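You operate a simulated robot arm through the tools that you are given. There is no shell and no other tool. Be economical: measure what you need, move in short steps, check, and stop when the job is done.

You run a simulated robot arm. Do the job below in one go: nothing can be reset, and whatever is moved stays where it is left.

TASK
Bond both earth lugs on the bond plate.
Fine: each on the seat beside it, yellow at the black knob, green at the blue one; tighten both knobs till the display shows under 0.10 OHM.

It is judged by the outcome, as a careful person would: the job done as asked, and still so three seconds after it is handed in. It fails if anything else is knocked over, pushed out of place, dropped, spilled or broken.

THE ROBOT
A 7-joint arm with a two-finger parallel gripper, fixed in place. Base frame: the origin is at the foot of the arm, x ahead of it, y to its left, z up. Units: mm, degrees, N and s.
With the tool pointing down near the work surface it reaches from about 300 to 700 mm from the base axis. Its first joint turns from -66.0 to 66.0 degrees. Payload 1.57 kg.
Tool frame: the origin (TCP) lies between the finger pads and is the grasp point; the fingertips stand 30 mm ahead of it; z points along the fingers, y is the line along which they close. The gripper opens to 110 mm. The fingers are 24 mm wide and 12 mm thick; the gripper's body (48 by 112 mm) begins 78 mm behind the TCP.
Orientation is that of the tool frame in the base frame, as a unit quaternion [x, y, z, w]. With the fingers straight down and closing along the base's y, the tool's x points along the base's -x, its y along +y and its z along -z.

THE INTERFACE
- The arm moves only by the tool step_arm. Its argument "targets" is text: rows parted by semicolons, each of 7 numbers parted by spaces: the gripper command, from -1 (fully open) to 1 (shut), values between in proportion, then the shift along the tool's x, y, z in m, then the turn, a rotation vector about the tool's x, y, z in degrees. In form: claw dx dy dz ax ay az; .... A call has 1 to 20 rows; each row is the pose to reach, as a shift and turn from the pose commanded when the call began, along the tool's axes at that moment. A row lasts 0.2 s, in which the tool goes at most 50 mm and 8.6 degrees; a call with a longer step from one row to the next is refused whole, and so is a gripper value outside its range. A pose out of reach is approached as far as the arm can. The call stops where the force on the tool passes 70 N (or 10 N more than at its start, if that is more) or the arm is blocked; 0.2 s more then pass. Each finger travels about 108 mm/s and halts on what it meets, pressing with about 23 N; the grip force reading is that of the motor and also rises with nothing between the fingers. The clock runs only during rows and for 0.2 s after the last one: add rows that repeat a pose to give the fingers time. It gives the time, the measured TCP pose, the force on the tool (base axes), the opening and the grip force at its end, in the units of the frame above (readings bear some noise), with the torque about the TCP (base axes, N m) and any sound that the robot's microphone picked up.
- Cameras (640 x 400 px; columns grow to the right, rows downward): "scene" is fixed at [174.7, -398, 1408.1]; the picture's right is [0.70, -0.71, 0.00], its down [-0.39, -0.39, -0.84] and it looks along [0.60, 0.58, -0.55] (base axes); focal length 322 px, centre (320, 200). "wrist" rides on the gripper at [70, 16, -141] in the tool frame; the picture's right is [-0.23, 0.97, 0.00], its down [-0.86, -0.20, -0.48] and it looks along [-0.47, -0.11, 0.88] (tool axes); focal length 222 px, centre (320, 200).
- snapshot(camera): a new picture of that camera. No time passes.
- probe_pixels(camera, pixels): there is no depth. For up to 12 entries [column, row, z] of the newest picture of that camera ("zoom" is the newest enlarged one), the place [x, y] in the base frame at which the ray of that pixel passes the height z, good to about 3 mm. No time passes.
- zoom(camera, box): a new picture of the part [left, top, right, bottom] of that camera's present view, enlarged. No time passes.
- sign_off(): hands the job in; it is judged then, once.

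Keep the steps short. Do not move on a guess: measure, check each grasp and each placing, and mend mistakes. In all there are 80 turns and 34 pictures (those below and enlarged ones count). Leave the gripper open and the arm clear of the work at the hand-in unless told otherwise, and finish with a single line.

The tools are called after "Request:" by a JSON object that holds its "method" and its "body". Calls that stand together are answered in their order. step_arm: Moves the arm, as the interface text tells. Its arguments: {"type":"object","properties":{"targets":{"type":"string"}},"required":["targets"]} The other tools are called the same way: snapshot (camera) takes a picture; probe_pixels (camera, pixels) gives the place at which the rays of pixels pass given heights; zoom (camera, box) takes an enlarged picture of a part of a camera's view; sign_off () hands the job in.

At the start:

```text
clock: 0.0
eef_pos: [399.5, -85.5, 1234.4]
orientation: [0.0, 1.0, -0.001, 0.0]
force: [-0.4, -0.9, 0.4]
torque: [-0.01, 0.01, -0.01]
gripper_width: 109.9
gripper_force: 0.0
```

scene: 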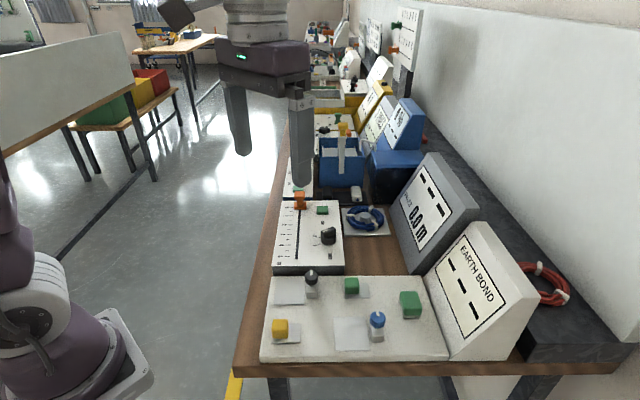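
wrist: 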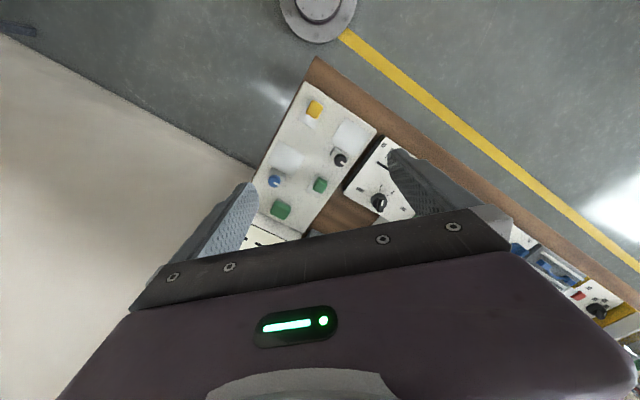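

The bond plate is at about (350,315) in the scene picture, with yellow, green and green blocks and two knobs. I'll enlarge it.

Request:
{"method": "zoom", "body": {"camera": "scene", "box": [240, 210, 540, 390]}}

Request:
{"method": "zoom", "body": {"camera": "wrist", "box": [230, 70, 430, 250]}}

```text
2.13 times, centred on (390, 300) of scene
```

zoom: 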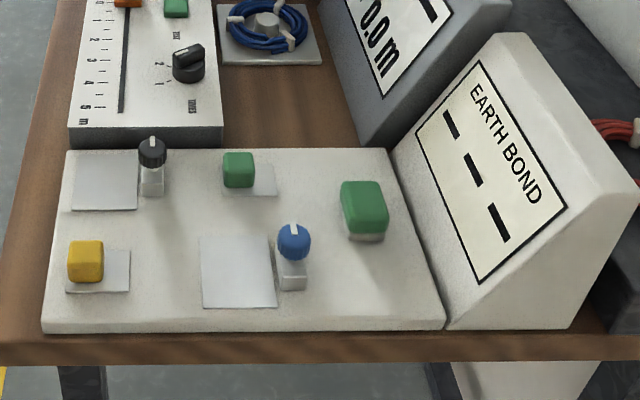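

```text
2.22 times, centred on (330, 160) of wrist
```

zoom: 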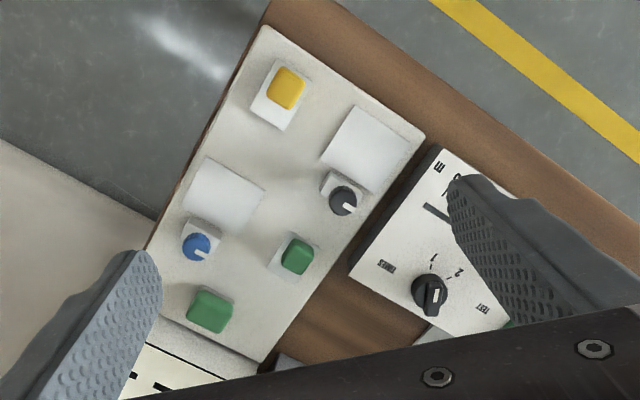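

Next I need heights. I'll probe the same features in both pictures: the black knob, the blue knob, the yellow block and a plate corner.

Request:
{"method": "probe_pixels", "body": {"camera": "scene", "pixels": [[311.3, 275, 700], [311.3, 275, 800], [311.3, 275, 900], [377.5, 319, 800], [377.5, 319, 900], [279.5, 324.5, 800], [279.5, 324.5, 900], [271, 276.5, 800], [271, 276.5, 900], [449, 357, 800], [449, 357, 900]]}}

Request:
{"method": "probe_pixels", "body": {"camera": "wrist", "pixels": [[340.4, 160, 700], [340.4, 160, 800], [340.4, 160, 900], [274, 181, 800], [274, 181, 900], [315, 109, 800], [315, 109, 900], [377.5, 131, 800], [377.5, 131, 900], [303.5, 82, 800], [303.5, 82, 900]]}}

```text
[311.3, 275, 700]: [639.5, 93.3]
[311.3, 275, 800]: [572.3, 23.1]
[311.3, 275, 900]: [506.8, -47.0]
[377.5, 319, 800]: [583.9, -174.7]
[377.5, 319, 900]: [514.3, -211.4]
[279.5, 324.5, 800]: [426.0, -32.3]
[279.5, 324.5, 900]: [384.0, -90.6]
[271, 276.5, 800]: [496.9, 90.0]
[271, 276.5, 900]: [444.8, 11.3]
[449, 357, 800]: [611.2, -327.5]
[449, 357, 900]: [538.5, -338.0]
```

```text
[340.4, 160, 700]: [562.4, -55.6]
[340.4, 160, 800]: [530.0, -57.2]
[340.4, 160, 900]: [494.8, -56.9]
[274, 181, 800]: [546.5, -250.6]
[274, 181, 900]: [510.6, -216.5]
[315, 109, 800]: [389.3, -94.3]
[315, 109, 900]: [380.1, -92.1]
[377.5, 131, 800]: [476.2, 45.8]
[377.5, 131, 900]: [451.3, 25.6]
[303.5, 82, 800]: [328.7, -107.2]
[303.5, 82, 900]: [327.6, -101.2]
```

The features agree near z≈880 for the plate top and z≈910 for the knob tops. I'll move to (450,-130,1060) for a closer look.

Request:
{"method": "step_arm", "body": {"targets": "-1 -0.01 -0.009 0.035 0 0 0; -1 -0.02 -0.018 0.07 0 0 0; -1 -0.03 -0.027 0.105 0 0 0; -1 -0.04 -0.036 0.14 0 0 0; -1 -0.05 -0.045 0.175 0 0 0; -1 -0.05 -0.045 0.175 0 0 0"}}

Request:
{"method": "snapshot", "body": {"camera": "wrist"}}

```text
clock: 1.4
eef_pos: [447.9, -132.9, 1058.3]
orientation: [-0.001, 1.0, 0.0, 0.0]
force: [-0.1, 0.5, -0.7]
torque: [0.0, 0.0, 0.0]
gripper_width: 110.2
gripper_force: 0.1
```

```text
29 pictures are left
```

wrist: 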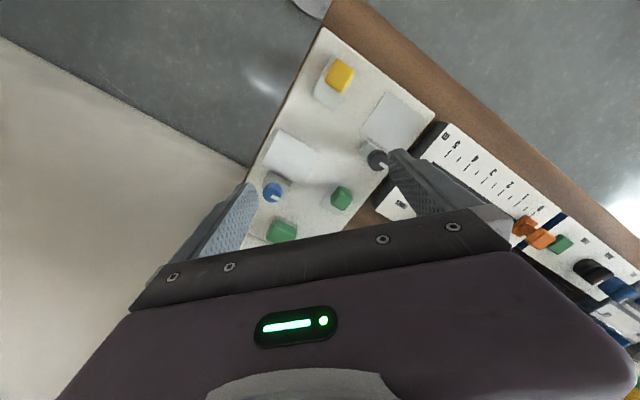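

Request:
{"method": "zoom", "body": {"camera": "wrist", "box": [240, 20, 450, 250]}}

```text
1.74 times, centred on (345, 135) of wrist
```

zoom: 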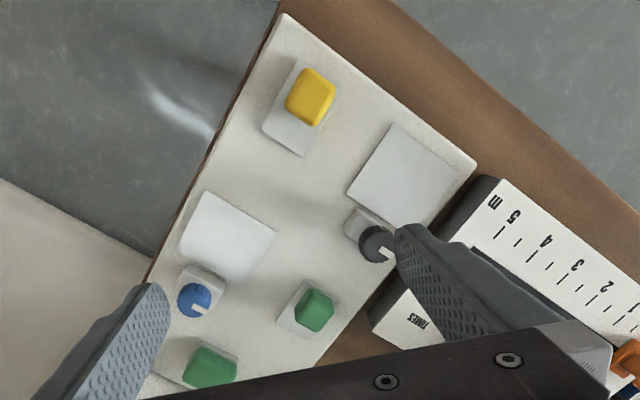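

Probing the seats, tongues and knobs in this enlarged picture.

Request:
{"method": "probe_pixels", "body": {"camera": "zoom", "pixels": [[283, 13, 880], [475, 165, 880], [395, 123, 880], [463, 161, 880], [417, 226, 880], [346, 190, 880], [210, 190, 880], [276, 233, 880], [243, 284, 880], [180, 252, 880], [377, 243, 912], [194, 300, 912]]}}

Request:
{"method": "probe_pixels", "body": {"camera": "zoom", "pixels": [[297, 58, 882], [262, 130, 882], [302, 156, 882], [303, 68, 902], [337, 84, 902], [320, 126, 902], [287, 108, 902], [278, 320, 882], [318, 337, 882], [311, 283, 902], [334, 303, 902], [297, 315, 902]]}}

Request:
{"method": "probe_pixels", "body": {"camera": "scene", "pixels": [[298.5, 332.6, 882], [301, 323.5, 882], [271, 343, 882], [300.5, 343, 882], [304, 277.5, 880], [303.5, 304, 880], [275, 277.5, 880], [273.5, 305, 880], [271, 276.5, 880], [419, 305, 900], [449, 357, 880], [260, 360, 880]]}}

```text
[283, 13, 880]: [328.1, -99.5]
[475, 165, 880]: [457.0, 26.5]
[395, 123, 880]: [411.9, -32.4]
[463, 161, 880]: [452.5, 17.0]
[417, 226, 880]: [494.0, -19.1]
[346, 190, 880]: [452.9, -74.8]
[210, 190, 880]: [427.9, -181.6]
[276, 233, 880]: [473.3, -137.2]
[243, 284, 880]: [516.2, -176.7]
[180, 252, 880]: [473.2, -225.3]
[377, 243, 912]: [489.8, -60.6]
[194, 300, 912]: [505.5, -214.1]
```

```text
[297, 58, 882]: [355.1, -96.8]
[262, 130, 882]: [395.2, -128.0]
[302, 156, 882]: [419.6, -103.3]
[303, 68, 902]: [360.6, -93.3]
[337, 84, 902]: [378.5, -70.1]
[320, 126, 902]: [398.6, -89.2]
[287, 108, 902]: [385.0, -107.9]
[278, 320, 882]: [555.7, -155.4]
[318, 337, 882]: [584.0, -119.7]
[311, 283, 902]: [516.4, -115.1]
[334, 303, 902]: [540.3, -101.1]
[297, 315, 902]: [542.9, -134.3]
```

```text
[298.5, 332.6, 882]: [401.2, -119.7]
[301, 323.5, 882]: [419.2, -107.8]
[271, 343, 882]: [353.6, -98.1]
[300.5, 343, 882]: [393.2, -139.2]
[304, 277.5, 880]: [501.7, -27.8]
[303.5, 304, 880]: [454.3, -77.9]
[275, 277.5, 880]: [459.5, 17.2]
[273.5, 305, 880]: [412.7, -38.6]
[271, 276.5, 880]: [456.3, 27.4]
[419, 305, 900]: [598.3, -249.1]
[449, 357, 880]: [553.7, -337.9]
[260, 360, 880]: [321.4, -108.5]
```

Both cameras agree that the plate top is at about 880 and the bench axes lie at 45°. I'll use u=(x+y)/√2 and v=(x−y)/√2. The main positions are:

- **Yellow lug:** handle at about (379,-90), tongue pointing +v.
- **Yellow seat:** centre at about (454,-29).
- **Green seat:** centre at about (472,-180).

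The tongues already point toward where the knobs will be. I'll turn the tool 45° so it closes along u and hover over the yellow handle.

Request:
{"method": "step_arm", "body": {"targets": "-1 0.012 0.007 0.01 0 0 7.5; -1 0.023 0.014 0.02 0 0 15; -1 0.035 0.021 0.03 0 0 22.5; -1 0.046 0.028 0.04 0 0 30; -1 0.058 0.035 0.05 0 0 37.5; -1 0.069 0.041 0.058 0 0 45; -1 0.069 0.041 0.058 0 0 45"}}

Request:
{"method": "zoom", "body": {"camera": "wrist", "box": [160, 0, 480, 230]}}

```text
clock: 3.0
eef_pos: [381.9, -88.6, 1003.0]
orientation: [0.384, 0.924, 0.0, 0.0]
force: [-0.9, -0.2, 0.1]
torque: [0.0, 0.02, 0.02]
gripper_width: 110.0
gripper_force: 0.1
```

```text
1.74 times, centred on (320, 115) of wrist
```

zoom: 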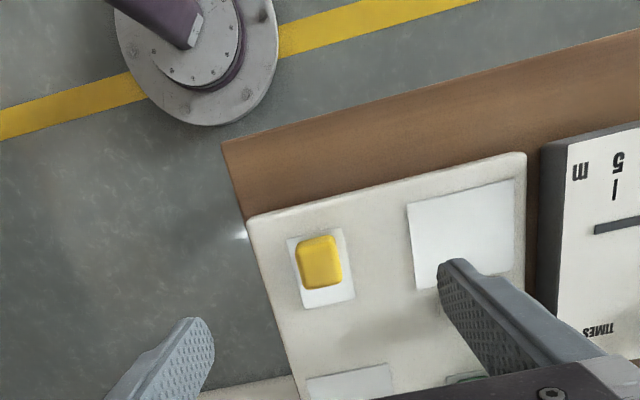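

Request:
{"method": "probe_pixels", "body": {"camera": "zoom", "pixels": [[298, 240, 902], [336, 234, 902], [343, 284, 902], [305, 289, 902], [287, 240, 882], [343, 228, 882], [355, 297, 882], [303, 307, 882], [407, 203, 880], [513, 179, 880], [417, 290, 880], [525, 152, 880]]}}

```text
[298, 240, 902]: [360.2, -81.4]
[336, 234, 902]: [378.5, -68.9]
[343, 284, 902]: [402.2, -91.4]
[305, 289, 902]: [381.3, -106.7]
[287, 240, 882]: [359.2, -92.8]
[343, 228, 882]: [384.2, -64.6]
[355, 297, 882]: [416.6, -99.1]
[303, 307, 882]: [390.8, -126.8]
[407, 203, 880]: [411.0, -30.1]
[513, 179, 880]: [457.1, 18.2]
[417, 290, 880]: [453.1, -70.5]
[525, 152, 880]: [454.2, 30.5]
```

The TCP is over the yellow handle (u≈207, v≈332). I'll descend with the fingers at about 60 mm.

Request:
{"method": "step_arm", "body": {"targets": "-0.5 0 0 0.025 0 0 0; -0.1 0 0 0.05 0 0 0; -0.1 0 0 0.065 0 0 0; -0.1 0 0 0.075 0 0 0; -0.1 0 0 0.082 0 0 0; -0.1 0 0 0.082 0 0 0"}}

Request:
{"method": "snapshot", "body": {"camera": "wrist"}}

```text
clock: 4.4
eef_pos: [379.9, -88.1, 919.2]
orientation: [0.384, 0.924, -0.001, 0.001]
force: [0.4, -0.1, 0.1]
torque: [0.0, 0.0, -0.01]
gripper_width: 60.5
gripper_force: 0.2
```

```text
26 pictures are left
```

wrist: 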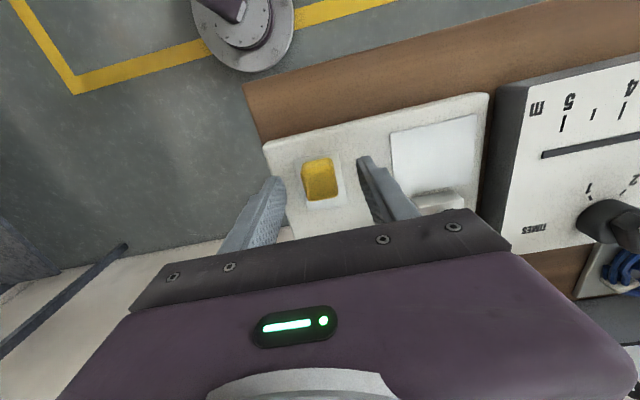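

The handle sits between the fingertips at (320,180). Closing now.

Request:
{"method": "step_arm", "body": {"targets": "0.2 0 0 0 0 0 0; 0.6 0 0 0 0 0 0; 0.8 0 0 0 0 0 0; 0.8 0 0 0 0 0 0"}}

```text
clock: 5.4
eef_pos: [379.9, -88.4, 919.7]
orientation: [0.383, 0.924, 0.001, 0.0]
force: [0.0, -0.2, 1.0]
torque: [0.03, 0.0, -0.02]
gripper_width: 27.1
gripper_force: 22.6
```

Gripped at 27 mm with 22.6 N. Lifting 40 mm and checking.

Request:
{"method": "step_arm", "body": {"targets": "0.8 0 0 -0.01 0 0 0; 0.8 0 0 -0.025 0 0 0; 0.8 0 0 -0.045 0 0 0; 0.8 0 0 -0.045 0 0 0"}}

Request:
{"method": "zoom", "body": {"camera": "wrist", "box": [220, 60, 520, 250]}}

```text
clock: 6.4
eef_pos: [380.4, -89.0, 965.2]
orientation: [0.383, 0.924, 0.0, -0.001]
force: [-0.6, 0.8, -0.1]
torque: [-0.01, 0.0, 0.02]
gripper_width: 27.3
gripper_force: 22.9
```

```text
2.11 times, centred on (370, 155) of wrist
```

zoom: 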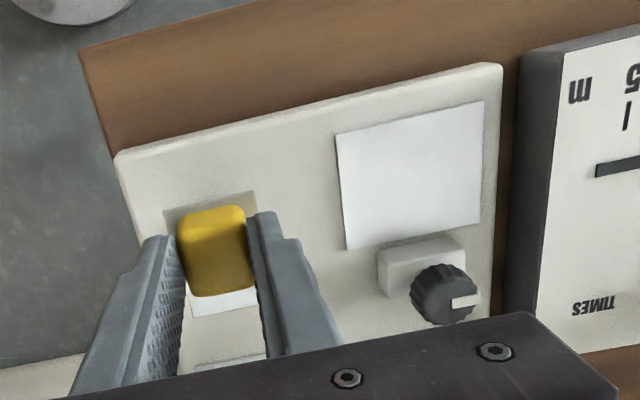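

Lifted. I'll probe the seat corners and the knob post again from here.

Request:
{"method": "probe_pixels", "body": {"camera": "zoom", "pixels": [[335, 135, 880], [485, 100, 880], [480, 220, 880], [346, 250, 880], [376, 252, 893], [455, 236, 893], [445, 292, 912], [163, 210, 880], [254, 190, 880], [390, 298, 880]]}}

```text
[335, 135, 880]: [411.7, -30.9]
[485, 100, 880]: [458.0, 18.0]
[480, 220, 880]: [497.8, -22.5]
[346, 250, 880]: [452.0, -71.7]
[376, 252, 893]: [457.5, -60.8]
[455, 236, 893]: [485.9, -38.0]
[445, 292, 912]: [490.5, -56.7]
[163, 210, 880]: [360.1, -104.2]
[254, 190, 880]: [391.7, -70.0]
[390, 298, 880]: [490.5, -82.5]
```

Seat centre is (455,-27), so u≈302.7 and v≈340.6. The lug has to shift +96.5 mm in u and about −1 mm in v. I'll move above the seat first.

Request:
{"method": "step_arm", "body": {"targets": "0.8 0 0.03 0 0 0 0; 0.8 0.001 0.06 0 0 0 0; 0.8 0.001 0.0965 0 0 0 0; 0.8 0.001 0.0965 0 0 0 0; 0.8 0.001 0.0965 0.02 0 0 0; 0.8 0.001 0.0965 0.032 0 0 0; 0.8 0.001 0.0965 0.032 0 0 0"}}

Request:
{"method": "zoom", "body": {"camera": "wrist", "box": [220, 60, 520, 250]}}

Request:
{"method": "zoom", "body": {"camera": "scene", "box": [240, 210, 540, 390]}}

```text
clock: 8.0
eef_pos: [447.9, -18.2, 932.1]
orientation: [0.383, 0.924, 0.0, 0.0]
force: [0.6, 0.4, -0.5]
torque: [0.0, -0.02, 0.04]
gripper_width: 27.1
gripper_force: 23.3
```

```text
2.11 times, centred on (370, 155) of wrist
```

zoom: 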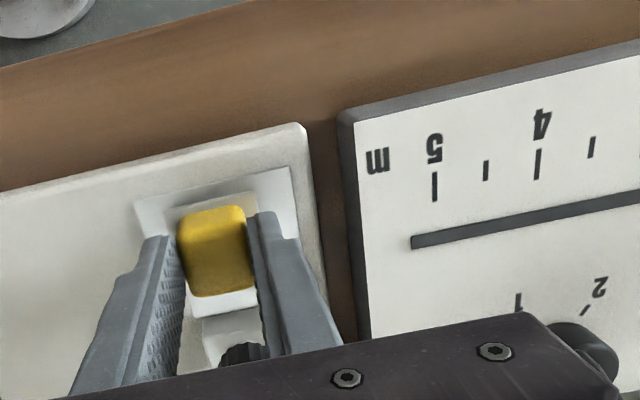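

```text
2.13 times, centred on (390, 300) of scene
```

zoom: 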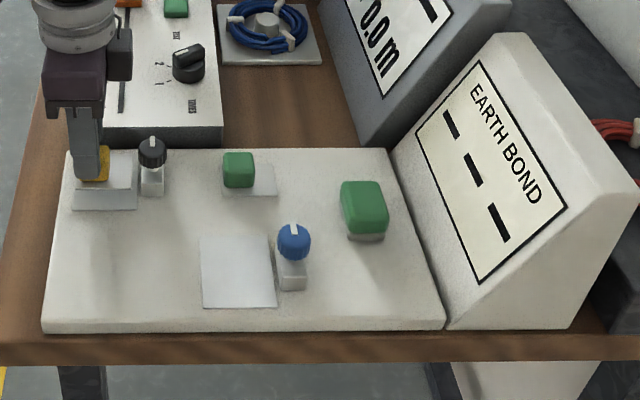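

It is aligned (u≈303.8, v≈329.6). Lowering in small steps until contact.

Request:
{"method": "step_arm", "body": {"targets": "0.8 0 0 0.006 0 0 0; 0.8 0 0 0.01 0 0 0; 0.8 0 0 0.012 0 0 0; 0.8 0 0 0.013 0 0 0; 0.8 0 0 0.013 0 0 0"}}

```text
clock: 9.2
eef_pos: [447.4, -19.1, 920.7]
orientation: [0.382, 0.924, 0.0, 0.002]
force: [3.0, -5.2, 18.0]
torque: [-0.18, -0.09, -0.01]
gripper_width: 27.2
gripper_force: 23.1
```

Contact at 18 N, so the lug is on the seat. I'll ease up 1 mm, open to about 50 mm and rise.

Request:
{"method": "step_arm", "body": {"targets": "0.8 0 0 -0.001 0 0 0; 0.4 0 0 -0.001 0 0 0; 0.1 0 0 -0.001 0 0 0; 0.1 0 0 -0.001 0 0 0; 0.1 0 0 -0.03 0 0 0; 0.1 0 0 -0.07 0 0 0; 0.1 0 0 -0.07 0 0 0"}}

Request:
{"method": "zoom", "body": {"camera": "wrist", "box": [220, 40, 520, 230]}}

```text
clock: 10.8
eef_pos: [449.8, -19.9, 990.2]
orientation: [0.383, 0.924, 0.0, 0.0]
force: [-0.5, -1.1, -0.3]
torque: [0.05, 0.0, -0.02]
gripper_width: 49.5
gripper_force: 0.1
```

```text
2.11 times, centred on (370, 135) of wrist
```

zoom: 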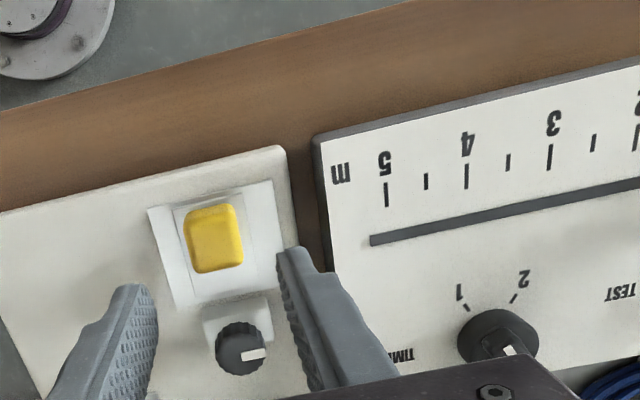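

Yellow is flat on its seat. Next I'll hover near the green lug, +130 mm in v.

Request:
{"method": "step_arm", "body": {"targets": "-0.1 -0.04 0 -0.01 0 0 0; -0.1 -0.08 0 -0.01 0 0 0; -0.1 -0.12 0 -0.01 0 0 0; -0.1 -0.13 0 -0.01 0 0 0; -0.1 -0.13 0 -0.01 0 0 0"}}

Request:
{"method": "zoom", "body": {"camera": "wrist", "box": [170, 40, 470, 230]}}

```text
clock: 12.0
eef_pos: [541.3, -112.5, 1000.6]
orientation: [0.382, 0.924, 0.001, 0.0]
force: [0.3, -0.3, -0.1]
torque: [0.0, -0.04, 0.01]
gripper_width: 60.5
gripper_force: 0.1
```

```text
2.11 times, centred on (320, 135) of wrist
```

zoom: 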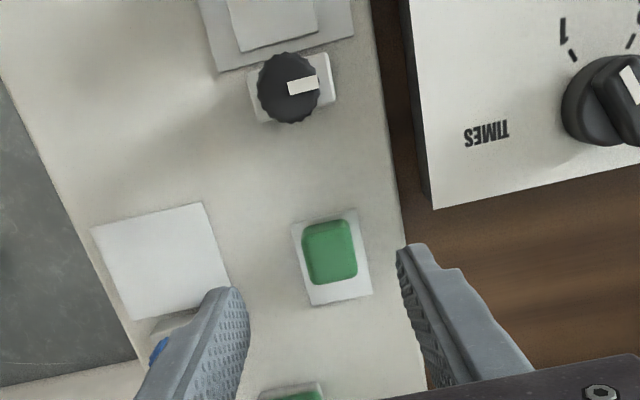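

Request:
{"method": "probe_pixels", "body": {"camera": "zoom", "pixels": [[303, 227, 902], [350, 220, 902], [357, 276, 902], [311, 284, 902], [291, 224, 882], [357, 209, 882], [372, 293, 882], [313, 306, 882], [93, 228, 880], [204, 202, 880], [233, 290, 880], [132, 320, 880]]}}

Request:
{"method": "probe_pixels", "body": {"camera": "zoom", "pixels": [[289, 88, 912], [258, 88, 912], [320, 88, 912], [289, 53, 912], [289, 122, 912], [255, 122, 893], [325, 107, 893], [330, 53, 893]]}}

```text
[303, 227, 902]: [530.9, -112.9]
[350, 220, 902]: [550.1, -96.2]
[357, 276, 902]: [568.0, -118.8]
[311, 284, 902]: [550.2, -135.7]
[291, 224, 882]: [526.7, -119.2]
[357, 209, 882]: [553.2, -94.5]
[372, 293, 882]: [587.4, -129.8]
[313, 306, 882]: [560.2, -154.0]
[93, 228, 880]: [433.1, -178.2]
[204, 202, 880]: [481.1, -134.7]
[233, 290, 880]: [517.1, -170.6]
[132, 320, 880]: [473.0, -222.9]
```

```text
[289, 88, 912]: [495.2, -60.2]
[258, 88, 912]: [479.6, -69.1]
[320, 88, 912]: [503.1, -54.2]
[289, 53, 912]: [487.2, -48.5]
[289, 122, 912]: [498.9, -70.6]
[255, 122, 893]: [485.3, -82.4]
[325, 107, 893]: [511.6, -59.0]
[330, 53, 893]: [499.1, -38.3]
```

The green handle is at about u 306.8, v 470.7, so I need +3.8 mm in u and +8.5 mm in v. Shifting, then descending part-way to check.

Request:
{"method": "step_arm", "body": {"targets": "-0.1 -0.0085 0.0038 0.02 0 0 0; -0.1 -0.0085 0.0038 0.045 0 0 0; -0.1 -0.0085 0.0038 0.045 0 0 0"}}

Request:
{"method": "zoom", "body": {"camera": "wrist", "box": [170, 60, 470, 250]}}

```text
clock: 12.8
eef_pos: [546.4, -116.1, 955.0]
orientation: [0.383, 0.924, 0.0, 0.001]
force: [-0.7, 0.8, 0.0]
torque: [0.0, 0.01, -0.01]
gripper_width: 60.5
gripper_force: 0.1
```

```text
2.11 times, centred on (320, 155) of wrist
```

zoom: 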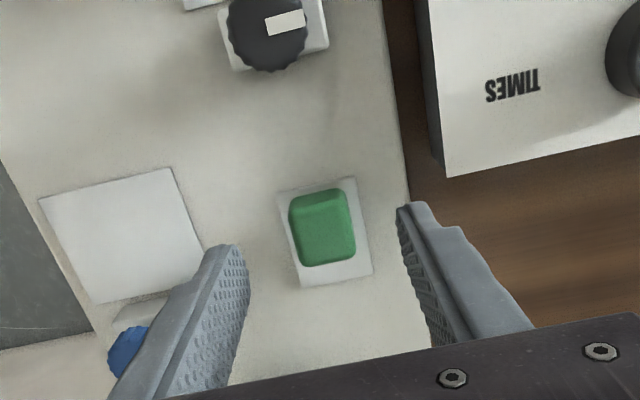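

Aligned. I'll narrow to about 48 mm to stay clear of the neighbouring box, then descend 36 mm.

Request:
{"method": "step_arm", "body": {"targets": "0.12 0 0 0.0 0 0 0; 0.12 0 0 0.015 0 0 0; 0.12 0 0 0.028 0 0 0; 0.12 0 0 0.0355 0 0 0; 0.12 0 0 0.0355 0 0 0; 0.5 0 0 0.0355 0 0 0; 0.8 0 0 0.0355 0 0 0; 0.8 0 0 0.0355 0 0 0"}}

```text
clock: 14.6
eef_pos: [548.8, -115.3, 920.1]
orientation: [0.383, 0.924, 0.0, 0.0]
force: [0.0, 0.0, -0.1]
torque: [0.01, -0.02, -0.02]
gripper_width: 27.0
gripper_force: 23.1
```

Gripped at 27 mm. Lifting 60 mm and moving towards the green seat at u≈209, v≈450.

Request:
{"method": "step_arm", "body": {"targets": "0.8 0 0 -0.015 0 0 0; 0.8 0 0 -0.035 0 0 0; 0.8 0 0 -0.06 0 0 0; 0.8 0.01 -0.03 -0.06 0 0 0; 0.8 0.02 -0.065 -0.06 0 0 0; 0.8 0.02 -0.097 -0.06 0 0 0; 0.8 0.02 -0.097 -0.06 0 0 0"}}

Request:
{"method": "zoom", "body": {"camera": "wrist", "box": [170, 60, 470, 250]}}

Request:
{"method": "zoom", "body": {"camera": "scene", "box": [300, 240, 460, 370]}}

```text
clock: 16.2
eef_pos: [465.8, -169.3, 980.4]
orientation: [0.383, 0.924, 0.0, 0.0]
force: [0.0, 0.9, 0.4]
torque: [0.01, -0.02, -0.03]
gripper_width: 27.1
gripper_force: 23.2
```

```text
2.11 times, centred on (320, 155) of wrist
```

zoom: 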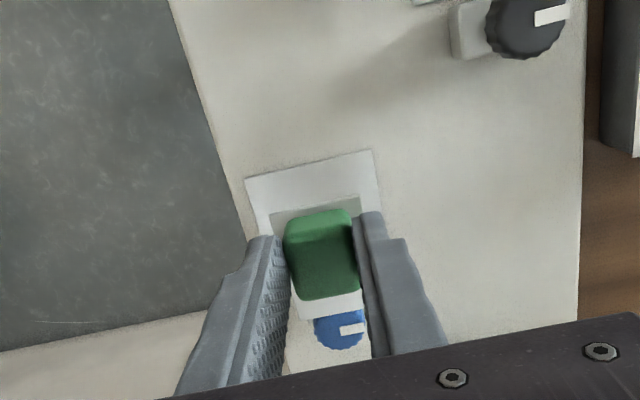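

```text
3.08 times, centred on (380, 305) of scene
```

zoom: 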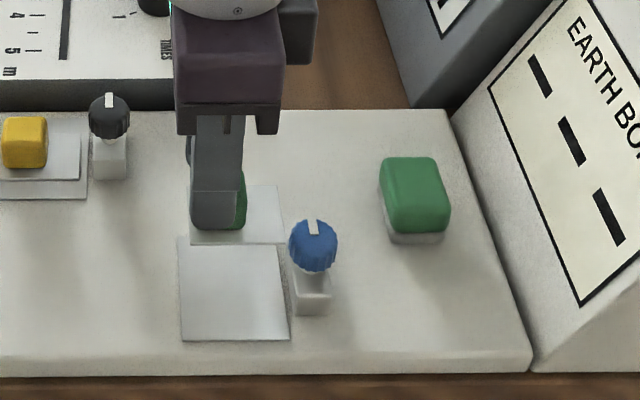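

Request:
{"method": "probe_pixels", "body": {"camera": "wrist", "pixels": [[284.6, 145.3, 880], [345.8, 131.1, 880], [350, 158.6, 880], [330, 213.5, 912]]}}

Request:
{"method": "probe_pixels", "body": {"camera": "zoom", "pixels": [[181, 238, 880], [272, 244, 880], [290, 341, 880], [181, 341, 880], [313, 245, 912], [313, 222, 914], [109, 120, 912]]}}

```text
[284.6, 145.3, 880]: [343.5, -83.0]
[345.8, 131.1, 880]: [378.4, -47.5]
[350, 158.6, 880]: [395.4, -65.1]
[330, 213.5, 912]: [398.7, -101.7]
```

```text
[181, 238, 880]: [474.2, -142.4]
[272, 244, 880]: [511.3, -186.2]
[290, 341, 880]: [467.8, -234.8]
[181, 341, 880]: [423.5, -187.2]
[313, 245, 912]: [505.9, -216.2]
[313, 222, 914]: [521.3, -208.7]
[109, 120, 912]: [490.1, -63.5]
```

Allowing for the pose change, the green seat centre is u≈207.5, v≈462. I need −2 mm in u and +2 mm in v, then down part-way for a check.

Request:
{"method": "step_arm", "body": {"targets": "0.8 -0.002 -0.002 0.02 0 0 0; 0.8 -0.002 -0.002 0.04 0 0 0; 0.8 -0.002 -0.002 0.05 0 0 0; 0.8 -0.002 -0.002 0.05 0 0 0"}}

Request:
{"method": "zoom", "body": {"camera": "wrist", "box": [220, 80, 420, 230]}}

```text
clock: 17.2
eef_pos: [465.5, -172.7, 929.7]
orientation: [0.382, 0.924, 0.0, 0.0]
force: [0.1, 0.0, -0.2]
torque: [-0.01, 0.01, 0.02]
gripper_width: 27.0
gripper_force: 23.0
```

```text
2.67 times, centred on (320, 155) of wrist
```

zoom: 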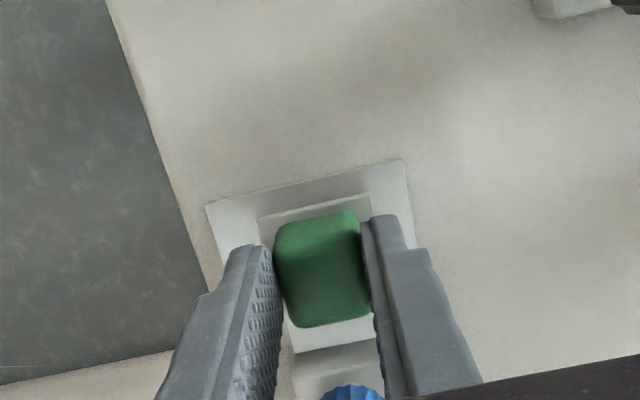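

Centred on the seat. Lowering to contact.

Request:
{"method": "step_arm", "body": {"targets": "0.8 0 0 0.005 0 0 0; 0.8 0 0 0.008 0 0 0; 0.8 0 0 0.009 0 0 0; 0.8 0 0 0.01 0 0 0; 0.8 0 0 0.01 0 0 0"}}

```text
clock: 18.4
eef_pos: [466.6, -172.9, 920.6]
orientation: [0.383, 0.924, 0.0, 0.001]
force: [-1.4, -2.3, 18.3]
torque: [-0.08, 0.01, -0.01]
gripper_width: 27.1
gripper_force: 22.7
```

Contact at 18 N. Releasing gently and rising.

Request:
{"method": "step_arm", "body": {"targets": "0.8 0 0 -0.001 0 0 0; 0.4 0 0 -0.001 0 0 0; 0.1 0 0 -0.001 0 0 0; 0.1 0 0 -0.001 0 0 0; 0.1 0 0 -0.03 0 0 0; 0.1 0 0 -0.07 0 0 0; 0.1 0 0 -0.07 0 0 0"}}

Request:
{"method": "zoom", "body": {"camera": "wrist", "box": [200, 60, 460, 230]}}

Request:
{"method": "zoom", "body": {"camera": "scene", "box": [240, 230, 540, 390]}}

```text
clock: 20.0
eef_pos: [468.0, -172.3, 989.9]
orientation: [0.383, 0.924, -0.001, 0.0]
force: [0.2, -0.1, 0.0]
torque: [0.0, 0.01, -0.01]
gripper_width: 49.5
gripper_force: 0.1
```

```text
2.35 times, centred on (330, 145) of wrist
```

zoom: 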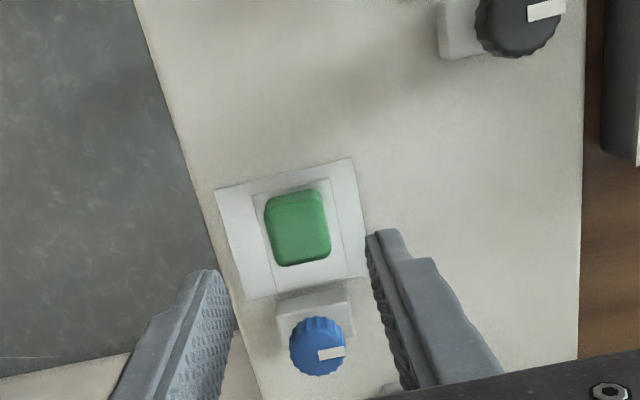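

```text
2.13 times, centred on (390, 310) of scene
```

zoom: 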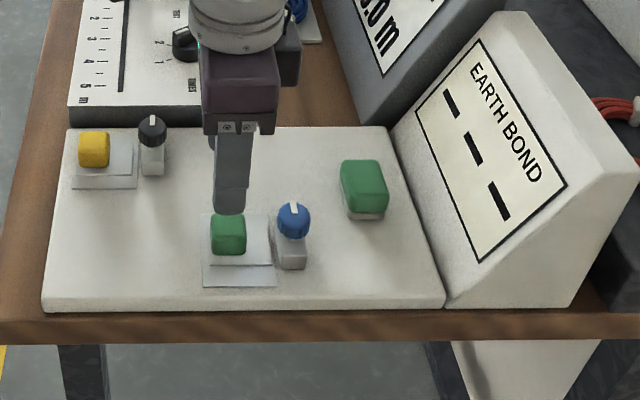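

Both lugs sit on their seats. Next the blue knob, at about u 208, v 510: moving above it to look.

Request:
{"method": "step_arm", "body": {"targets": "0.1 -0.03 0 0 0 0 0; 0.1 -0.057 -0.001 0.01 0 0 0; 0.1 -0.057 -0.001 0.02 0 0 0; 0.1 -0.057 -0.001 0.02 0 0 0"}}

Request:
{"method": "zoom", "body": {"camera": "wrist", "box": [220, 80, 420, 230]}}

```text
clock: 21.0
eef_pos: [505.9, -212.5, 969.7]
orientation: [0.383, 0.924, -0.001, 0.0]
force: [-0.6, -0.3, -0.3]
torque: [-0.01, 0.02, 0.01]
gripper_width: 49.5
gripper_force: 0.0
```

```text
2.67 times, centred on (320, 155) of wrist
```

zoom: 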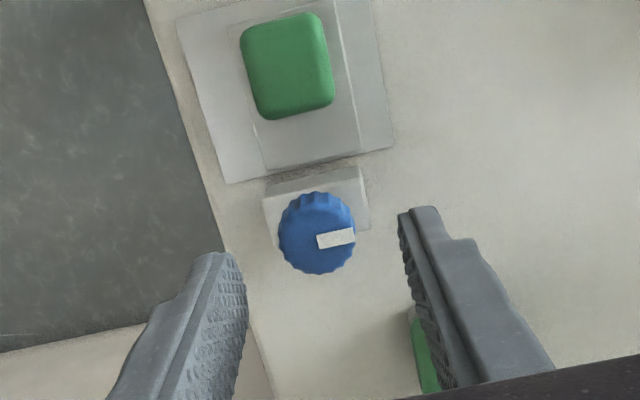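

Request:
{"method": "probe_pixels", "body": {"camera": "zoom", "pixels": [[317, 235, 905], [317, 235, 915], [317, 235, 925], [278, 237, 915], [356, 230, 915], [272, 232, 893], [262, 190, 893], [360, 168, 893], [370, 229, 893]]}}

Request:
{"method": "probe_pixels", "body": {"camera": "scene", "pixels": [[377.4, 315.6, 905], [377.4, 315.6, 915], [377.4, 315.6, 925]]}}

```text
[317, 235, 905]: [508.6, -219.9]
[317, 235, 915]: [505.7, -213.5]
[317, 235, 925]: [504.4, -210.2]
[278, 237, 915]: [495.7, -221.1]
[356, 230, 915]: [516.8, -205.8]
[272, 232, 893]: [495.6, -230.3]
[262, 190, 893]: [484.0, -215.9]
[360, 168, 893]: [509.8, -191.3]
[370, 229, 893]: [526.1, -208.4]
```

```text
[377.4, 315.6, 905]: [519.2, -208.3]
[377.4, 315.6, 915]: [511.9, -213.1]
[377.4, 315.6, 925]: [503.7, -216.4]
```

The blue knob axis is at (505.5,-212.5) with its top at about 918 and a diameter of about 26 mm. The TCP is on axis. I'll pre-turn −40° for more range, then descend to z≈936.

Request:
{"method": "step_arm", "body": {"targets": "0.1 0 0 0 0 0 -8; 0.1 0 0 0 0 0 -16; 0.1 0 0 0 0 0 -24; 0.1 0 0 0.005 0 0 -32; 0.1 0 0 0.015 0 0 -40; 0.1 0 0 0.025 0 0 -40; 0.1 0 0 0.034 0 0 -40; 0.1 0 0 0.034 0 0 -40; 0.5 0 0 0.034 0 0 -40; 0.8 0 0 0.034 0 0 -40; 0.8 0 0 0.034 0 0 -40"}}

```text
clock: 23.4
eef_pos: [505.3, -215.7, 934.9]
orientation: [0.044, 0.999, -0.002, 0.0]
force: [-0.8, -28.5, -9.6]
torque: [-0.84, -0.57, -0.17]
gripper_width: 26.4
gripper_force: 37.6
```

Gripped at 26.4 mm, but there is a −28 N side force because the knob lies about 3 mm further toward −y. I'll shift the command to relieve it.

Request:
{"method": "step_arm", "body": {"targets": "0.8 0 -0.0015 0 0 0 0; 0.8 0 -0.003 0 0 0 0; 0.8 0 -0.003 0 0 0 0"}}

```text
clock: 24.2
eef_pos: [505.4, -215.7, 934.8]
orientation: [0.044, 0.999, 0.0, -0.001]
force: [0.0, -17.7, 6.0]
torque: [-0.22, 0.8, -0.43]
gripper_width: 26.5
gripper_force: 37.5
```

Some side force remains. I'll open, let it settle, and close again at the corrected position.

Request:
{"method": "step_arm", "body": {"targets": "0.3 0 0 0 0 0 0; 0.3 0 0 0 0 0 0; 0.3 0 0 0 0 0 0"}}

Request:
{"method": "zoom", "body": {"camera": "wrist", "box": [220, 100, 420, 240]}}

```text
clock: 25.0
eef_pos: [506.4, -214.6, 936.0]
orientation: [0.044, 0.999, 0.0, -0.001]
force: [-0.6, -0.2, -0.2]
torque: [-0.01, 0.0, 0.01]
gripper_width: 38.5
gripper_force: 0.1
```

```text
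2.86 times, centred on (320, 170) of wrist
```

zoom: 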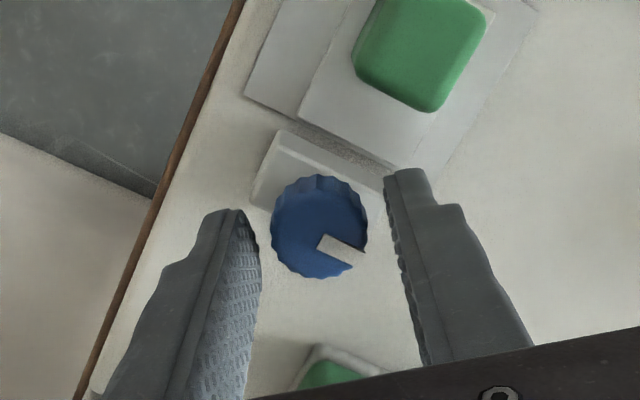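

The left gap is a little smaller than the right. I'll shift 1 mm more and close.

Request:
{"method": "step_arm", "body": {"targets": "0.3 0 -0.001 0 0 0 0; 0.3 0 -0.001 0 0 0 0; 0.45 0 -0.001 0 0 0 0; 0.6 0 -0.001 0 0 0 0; 0.6 0 -0.001 0 0 0 0"}}

```text
clock: 26.2
eef_pos: [506.8, -215.1, 935.2]
orientation: [0.044, 0.999, 0.002, 0.001]
force: [1.0, 9.2, 2.9]
torque: [0.26, 0.2, -0.11]
gripper_width: 26.6
gripper_force: 37.4
```

Good grip with only 9 N side force. Turning 40° clockwise seen from above (+ about tool z) and watching torque and display.

Request:
{"method": "step_arm", "body": {"targets": "0.6 0 0 0 0 0 8; 0.6 0 0 0 0 0 16; 0.6 0 0 0 0 0 24; 0.6 0 0 0 0 0 32; 0.6 0 0 0 0 0 40; 0.6 0 0 0 0 0 40"}}

Request:
{"method": "zoom", "body": {"camera": "scene", "box": [340, 210, 540, 370]}}

```text
clock: 27.6
eef_pos: [506.8, -216.5, 935.6]
orientation: [0.383, 0.924, 0.001, 0.001]
force: [-1.4, 21.9, 14.6]
torque: [1.02, 0.52, 0.0]
gripper_width: 26.1
gripper_force: 36.9
```

```text
2.50 times, centred on (440, 290) of scene
```

zoom: 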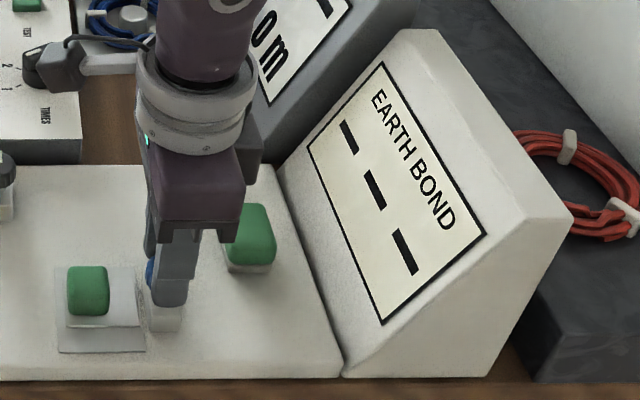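

The knob turned 40° with low z-torque, and the display still shows dashes. I'll nudge +2 mm in y to relieve the side force and turn another 64°.

Request:
{"method": "step_arm", "body": {"targets": "0.6 0.0014 0.0014 0 0 0 0; 0.6 0.0014 0.0014 0 0 0 8; 0.6 0.0014 0.0014 0 0 0 16; 0.6 0.0014 0.0014 0 0 0 24; 0.6 0.0014 0.0014 0 0 0 32; 0.6 0.0014 0.0014 0 0 0 40; 0.6 0.0014 0.0014 0 0 0 48; 0.6 0.0014 0.0014 0 0 0 56; 0.6 0.0014 0.0014 0 0 0 64; 0.6 0.0014 0.0014 0 0 0 64"}}

```text
clock: 29.8
eef_pos: [506.7, -214.9, 936.6]
orientation: [0.814, 0.581, 0.0, 0.001]
force: [20.3, -1.0, -5.1]
torque: [-0.68, -0.22, 0.03]
gripper_width: 26.0
gripper_force: 37.2
```

The tool reached yaw 109°. I'll open slightly, rise, and check how far the knob turned.

Request:
{"method": "step_arm", "body": {"targets": "0.3 0 0 0 0 0 0; 0.1 0 0 0 0 0 0; 0.1 0 0 -0.02 0 0 0; 0.1 0 0 -0.035 0 0 0; 0.1 0 0 -0.035 0 0 0"}}

Request:
{"method": "zoom", "body": {"camera": "wrist", "box": [220, 80, 420, 230]}}

```text
clock: 31.0
eef_pos: [505.1, -214.0, 970.5]
orientation: [0.815, 0.58, 0.0, 0.0]
force: [-0.2, -0.8, 0.8]
torque: [-0.03, -0.01, 0.02]
gripper_width: 49.6
gripper_force: 0.1
```

```text
2.67 times, centred on (320, 155) of wrist
```

zoom: 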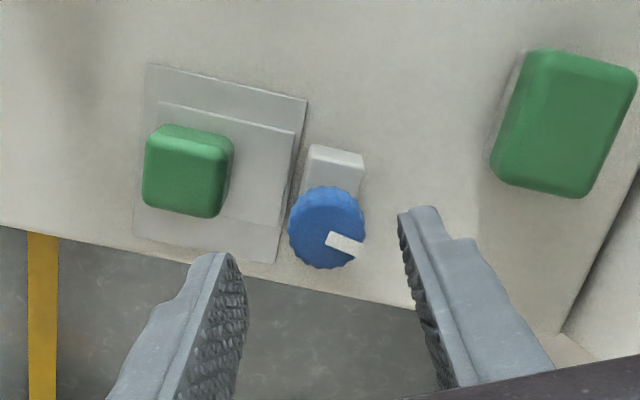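

The knob followed the gripper by about 100°. I'll swing back −104° in the air, descend and grip again.

Request:
{"method": "step_arm", "body": {"targets": "0.1 0 0 0 0 0 -8.3; 0.1 0 0 0 0 0 -16.6; 0.1 0 0 0 0 0 -24.9; 0.1 0 0 0 0 0 -33.2; 0.1 0 0 0 0 0 -41.5; 0.1 0 0 0 0 0 -49.8; 0.1 0 0 0 0 0 -58.1; 0.1 0 0 0 0 0 -66.4; 0.1 0 0 0 0 0 -74.7; 0.1 0 0 0 0 0 -83; 0.1 0 0 0 0 0 -91.3; 0.1 0 0 0.005 0 0 -99.6; 0.1 0 0 0.015 0 0 -104; 0.2 0 0 0.028 0 0 -104; 0.3 0 0 0.0345 0 0 -104; 0.3 0 0 0.0345 0 0 -104; 0.5 0 0 0.0345 0 0 -104; 0.6 0 0 0.0345 0 0 -104; 0.6 0 0 0.0345 0 0 -104"}}

```text
clock: 35.0
eef_pos: [505.2, -217.5, 937.7]
orientation: [0.044, 0.999, 0.0, 0.0]
force: [-0.9, -5.4, -5.1]
torque: [-0.14, -0.38, -0.02]
gripper_width: 26.4
gripper_force: 37.7
```

Well gripped (−5 N). Turning +104°.

Request:
{"method": "step_arm", "body": {"targets": "0.6 0 0 0 0 0 8; 0.6 0 0 0 0 0 16; 0.6 0 0 0 0 0 24; 0.6 0 0 0 0 0 32; 0.6 0 0 0 0 0 40; 0.6 0 0 0 0 0 48; 0.6 0 0 0 0 0 56; 0.6 0 0 0 0 0 64; 0.6 0 0 0 0 0 72; 0.6 0 0 0 0 0 80; 0.6 0 0 0 0 0 88; 0.6 0 0 0 0 0 96; 0.6 0 0 0 0 0 104; 0.6 0 0 0 0 0 104"}}

Request:
{"method": "zoom", "body": {"camera": "scene", "box": [340, 210, 540, 370]}}

```text
clock: 38.0
eef_pos: [506.1, -216.1, 936.9]
orientation: [0.815, 0.58, 0.001, 0.0]
force: [14.0, -2.6, 8.4]
torque: [-0.24, -0.22, -0.03]
gripper_width: 26.0
gripper_force: 37.1
```

```text
2.50 times, centred on (440, 290) of scene
```

zoom: 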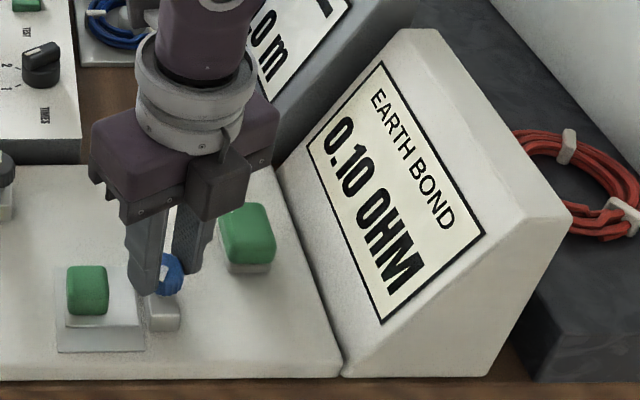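

The display now reads 0.10 OHM. Turning 24° further and reading it again.

Request:
{"method": "step_arm", "body": {"targets": "0.6 0 0 0 0 0 8; 0.6 0 0 0 0 0 16; 0.6 0 0 0 0 0 24; 0.6 0 0 0 0 0 24"}}

Request:
{"method": "zoom", "body": {"camera": "scene", "box": [340, 210, 540, 370]}}

```text
clock: 39.0
eef_pos: [505.7, -214.9, 936.2]
orientation: [0.917, 0.398, 0.0, 0.001]
force: [21.6, -5.6, 11.7]
torque: [-0.23, -0.43, 0.02]
gripper_width: 26.0
gripper_force: 37.3
```

```text
2.50 times, centred on (440, 290) of scene
```

zoom: 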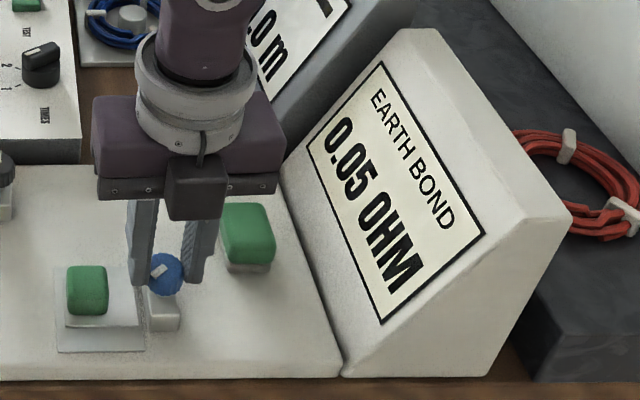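

0.05 OHM, so blue is tight. I'll release, rise, swing back 88° and carry over to the black knob at about (490,-60).

Request:
{"method": "step_arm", "body": {"targets": "0.3 0 0 0 0 0 0; 0.1 0 0 0 0 0 0; 0.1 0 0 -0.02 0 0 0; 0.1 0 0 -0.05 0 0 0; 0.1 0.01 -0.012 -0.05 0 0 -8; 0.1 0.02 -0.023 -0.05 0 0 -16; 0.1 0.03 -0.035 -0.05 0 0 -24; 0.1 0.04 -0.047 -0.05 0 0 -32; 0.1 0.05 -0.058 -0.05 0 0 -40; 0.1 0.06 -0.07 -0.05 0 0 -48; 0.1 0.07 -0.082 -0.05 0 0 -56; 0.1 0.08 -0.093 -0.05 0 0 -64; 0.1 0.09 -0.105 -0.05 0 0 -72; 0.1 0.1024 -0.1174 -0.045 0 0 -80; 0.1 0.1024 -0.1174 -0.035 0 0 -88; 0.1 0.1024 -0.1174 -0.035 0 0 -88"}}

Request:
{"method": "zoom", "body": {"camera": "wrist", "box": [220, 80, 420, 230]}}

Request:
{"method": "zoom", "body": {"camera": "scene", "box": [240, 230, 540, 390]}}

```text
clock: 42.4
eef_pos: [488.5, -59.5, 971.4]
orientation: [0.382, 0.924, 0.0, 0.0]
force: [-0.5, -0.9, -1.3]
torque: [0.02, -0.02, 0.02]
gripper_width: 49.3
gripper_force: 0.1
```

```text
2.67 times, centred on (320, 155) of wrist
```

zoom: 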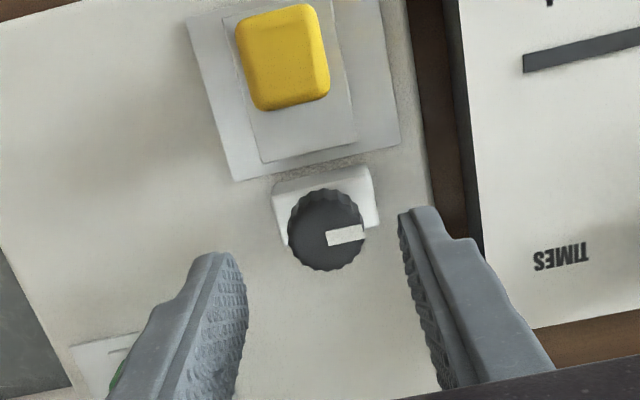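

```text
2.13 times, centred on (390, 310) of scene
```

zoom: 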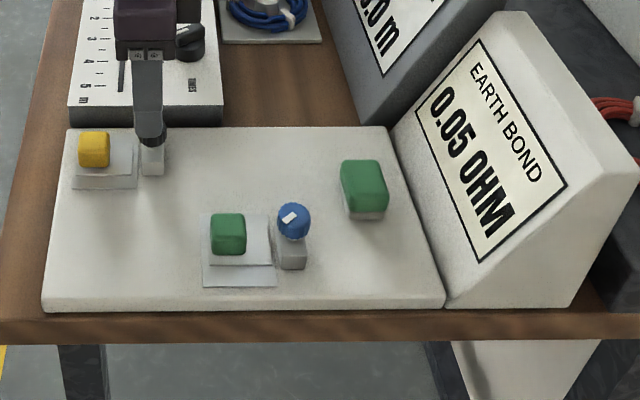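

The display holds at 0.05. The black knob is almost centred (about 0.7 mm off). I'll pre-turn −40°, descend and grip it.

Request:
{"method": "step_arm", "body": {"targets": "0.1 -0.0008 0.0007 0 0 0 -8; 0.1 -0.0008 0.0007 0 0 0 -16; 0.1 -0.0008 0.0007 0 0 0 -24; 0.1 -0.0008 0.0007 0.005 0 0 -32; 0.1 -0.0008 0.0007 0.015 0 0 -40; 0.2 -0.0008 0.0007 0.026 0 0 -40; 0.3 -0.0008 0.0007 0.035 0 0 -40; 0.3 -0.0008 0.0007 0.035 0 0 -40; 0.5 -0.0008 0.0007 0.035 0 0 -40; 0.6 -0.0008 0.0007 0.035 0 0 -40; 0.6 -0.0008 0.0007 0.035 0 0 -40"}}

```text
clock: 44.8
eef_pos: [491.5, -60.9, 936.5]
orientation: [0.044, 0.999, 0.0, 0.0]
force: [-1.6, -4.3, -3.6]
torque: [-0.23, -0.4, -0.04]
gripper_width: 26.7
gripper_force: 37.6
```

Clean grip (26.7 mm, −4 N). Turning +104°, then reading the display.

Request:
{"method": "step_arm", "body": {"targets": "0.6 0 0 0 0 0 8; 0.6 0 0 0 0 0 16; 0.6 0 0 0 0 0 24; 0.6 0 0 0 0 0 32; 0.6 0 0 0 0 0 40; 0.6 0 0 0 0 0 48; 0.6 0 0 0 0 0 56; 0.6 0 0 0 0 0 64; 0.6 0 0 0 0 0 72; 0.6 0 0 0 0 0 80; 0.6 0 0 0 0 0 88; 0.6 0 0 0 0 0 96; 0.6 0 0 0 0 0 104; 0.6 0 0 0 0 0 104"}}

Request:
{"method": "zoom", "body": {"camera": "scene", "box": [240, 230, 540, 390]}}

```text
clock: 47.8
eef_pos: [493.8, -59.4, 936.1]
orientation: [0.814, 0.58, 0.002, 0.001]
force: [31.7, 19.1, -3.7]
torque: [0.67, -0.71, 0.05]
gripper_width: 26.1
gripper_force: 37.1
```

```text
2.13 times, centred on (390, 310) of scene
```

zoom: 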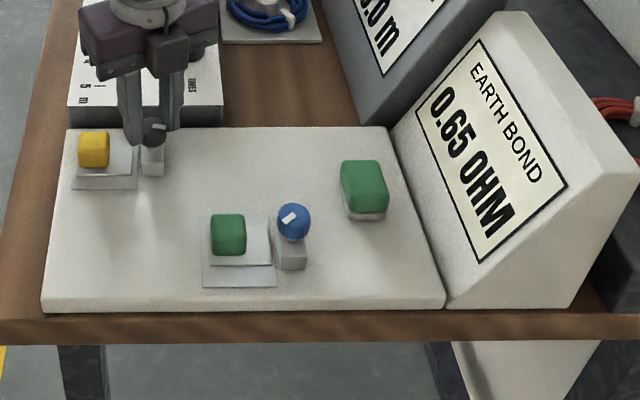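

The display now follows the black clamp and reads 0.65, so it needs more turning. I'll release, rise, swing back −104°, correct about 2 mm for the side force, and grip again.

Request:
{"method": "step_arm", "body": {"targets": "0.3 0 0 0 0 0 0; 0.1 0 0 0 0 0 0; 0.1 0.001 0.001 -0.03 0 0 0; 0.1 0.001 0.001 -0.035 0 0 -8; 0.1 0.001 0.001 -0.035 0 0 -16; 0.1 0.001 0.001 -0.035 0 0 -24; 0.1 0.001 0.001 -0.035 0 0 -32; 0.1 0.001 0.001 -0.035 0 0 -40; 0.1 0.001 0.001 -0.035 0 0 -48; 0.1 0.001 0.001 -0.035 0 0 -56; 0.1 0.001 0.001 -0.035 0 0 -64; 0.1 0.001 0.001 -0.035 0 0 -72; 0.1 0.001 0.001 -0.035 0 0 -80; 0.1 0.001 0.001 -0.035 0 0 -88; 0.1 0.001 0.001 -0.035 0 0 -96; 0.1 0.001 0.001 -0.035 0 0 -104; 0.1 0.001 0.001 -0.035 0 0 -104"}}

Request:
{"method": "step_arm", "body": {"targets": "0.2 0 0 0.015 0 0 0; 0.3 0 0 0.028 0 0 0; 0.3 0 0 0.035 0 0 0; 0.3 0 0 0.035 0 0 0; 0.5 0 0 0.035 0 0 0; 0.6 0 0 0.035 0 0 0; 0.6 0 0 0.035 0 0 0"}}

```text
clock: 51.4
eef_pos: [492.2, -58.7, 970.9]
orientation: [0.043, 0.999, -0.001, -0.001]
force: [-0.4, -0.7, -0.4]
torque: [0.0, -0.03, 0.01]
gripper_width: 49.5
gripper_force: 0.0
```

```text
clock: 53.0
eef_pos: [492.2, -59.4, 936.1]
orientation: [0.044, 0.999, 0.0, 0.0]
force: [0.8, -9.4, -2.9]
torque: [-0.14, 0.02, -0.02]
gripper_width: 29.1
gripper_force: 4.0
```

Width is 29.1 mm at only 4 N, so it is still closing. Holding longer.

Request:
{"method": "step_arm", "body": {"targets": "0.6 0 0 0 0 0 0; 0.6 0 0 0 0 0 0"}}

```text
clock: 53.6
eef_pos: [491.5, -58.9, 935.6]
orientation: [0.043, 0.999, 0.0, -0.001]
force: [-1.7, -8.7, -2.2]
torque: [-0.15, 0.0, 0.01]
gripper_width: 29.7
gripper_force: 4.0
```

That's odd. Taking a look.

Request:
{"method": "zoom", "body": {"camera": "wrist", "box": [220, 100, 420, 240]}}

```text
2.86 times, centred on (320, 170) of wrist
```

zoom: 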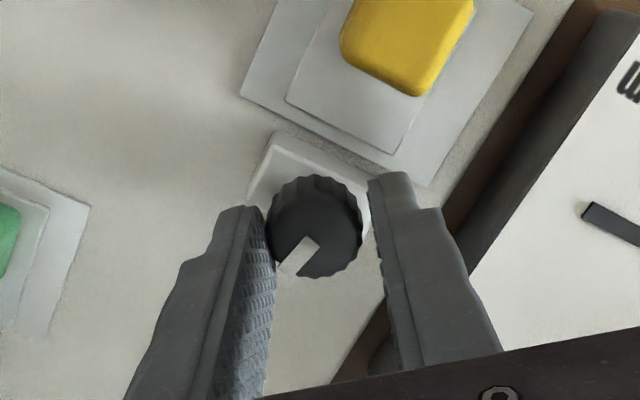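

The left finger touches but the right has a gap of about 3 mm. I'll open a little, shift −1.5 mm along tool y and close fully.

Request:
{"method": "step_arm", "body": {"targets": "0.4 0 0 0 0 0 0; 0.4 0 -0.0015 0 0 0 0; 0.6 0 -0.0015 0 0 0 0; 0.7 0 -0.0015 0 0 0 0; 0.7 0 -0.0015 0 0 0 0; 0.7 0 -0.0015 0 0 0 0"}}

```text
clock: 55.0
eef_pos: [492.7, -60.6, 935.4]
orientation: [0.045, 0.999, 0.0, 0.0]
force: [0.4, -3.3, 2.6]
torque: [-0.07, -0.08, 0.01]
gripper_width: 26.1
gripper_force: 36.9
```

Gripped properly now (26.1 mm, 37 N, −3 N side force). Turning +104°.

Request:
{"method": "step_arm", "body": {"targets": "0.7 0 0 0 0 0 8; 0.7 0 0 0 0 0 16; 0.7 0 0 0 0 0 24; 0.7 0 0 0 0 0 32; 0.7 0 0 0 0 0 40; 0.7 0 0 0 0 0 48; 0.7 0 0 0 0 0 56; 0.7 0 0 0 0 0 64; 0.7 0 0 0 0 0 72; 0.7 0 0 0 0 0 80; 0.7 0 0 0 0 0 88; 0.7 0 0 0 0 0 96; 0.7 0 0 0 0 0 104; 0.7 0 0 0 0 0 104"}}

Request:
{"method": "zoom", "body": {"camera": "scene", "box": [240, 230, 540, 390]}}

```text
clock: 58.0
eef_pos: [492.2, -59.8, 936.5]
orientation: [0.815, 0.58, 0.0, 0.001]
force: [11.2, 8.1, -8.6]
torque: [-0.29, -0.08, -0.01]
gripper_width: 26.3
gripper_force: 37.5
```

```text
2.13 times, centred on (390, 310) of scene
```

zoom: 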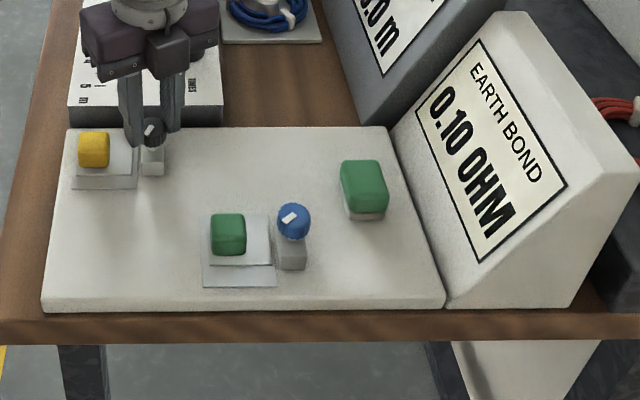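

0.10 OHM. Another 24°, as with the blue one.

Request:
{"method": "step_arm", "body": {"targets": "0.7 0 0 0 0 0 8; 0.7 0 0 0 0 0 16; 0.7 0 0 0 0 0 24; 0.7 0 0 0 0 0 24"}}

Request:
{"method": "zoom", "body": {"camera": "scene", "box": [240, 230, 540, 390]}}

```text
clock: 59.0
eef_pos: [493.5, -60.8, 937.1]
orientation: [0.918, 0.398, 0.0, 0.0]
force: [16.7, 4.7, -21.1]
torque: [0.18, -0.32, 0.02]
gripper_width: 26.1
gripper_force: 37.2
```

```text
2.13 times, centred on (390, 310) of scene
```

zoom: 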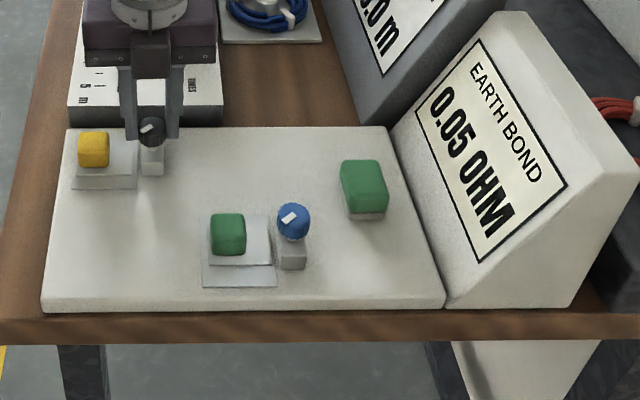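

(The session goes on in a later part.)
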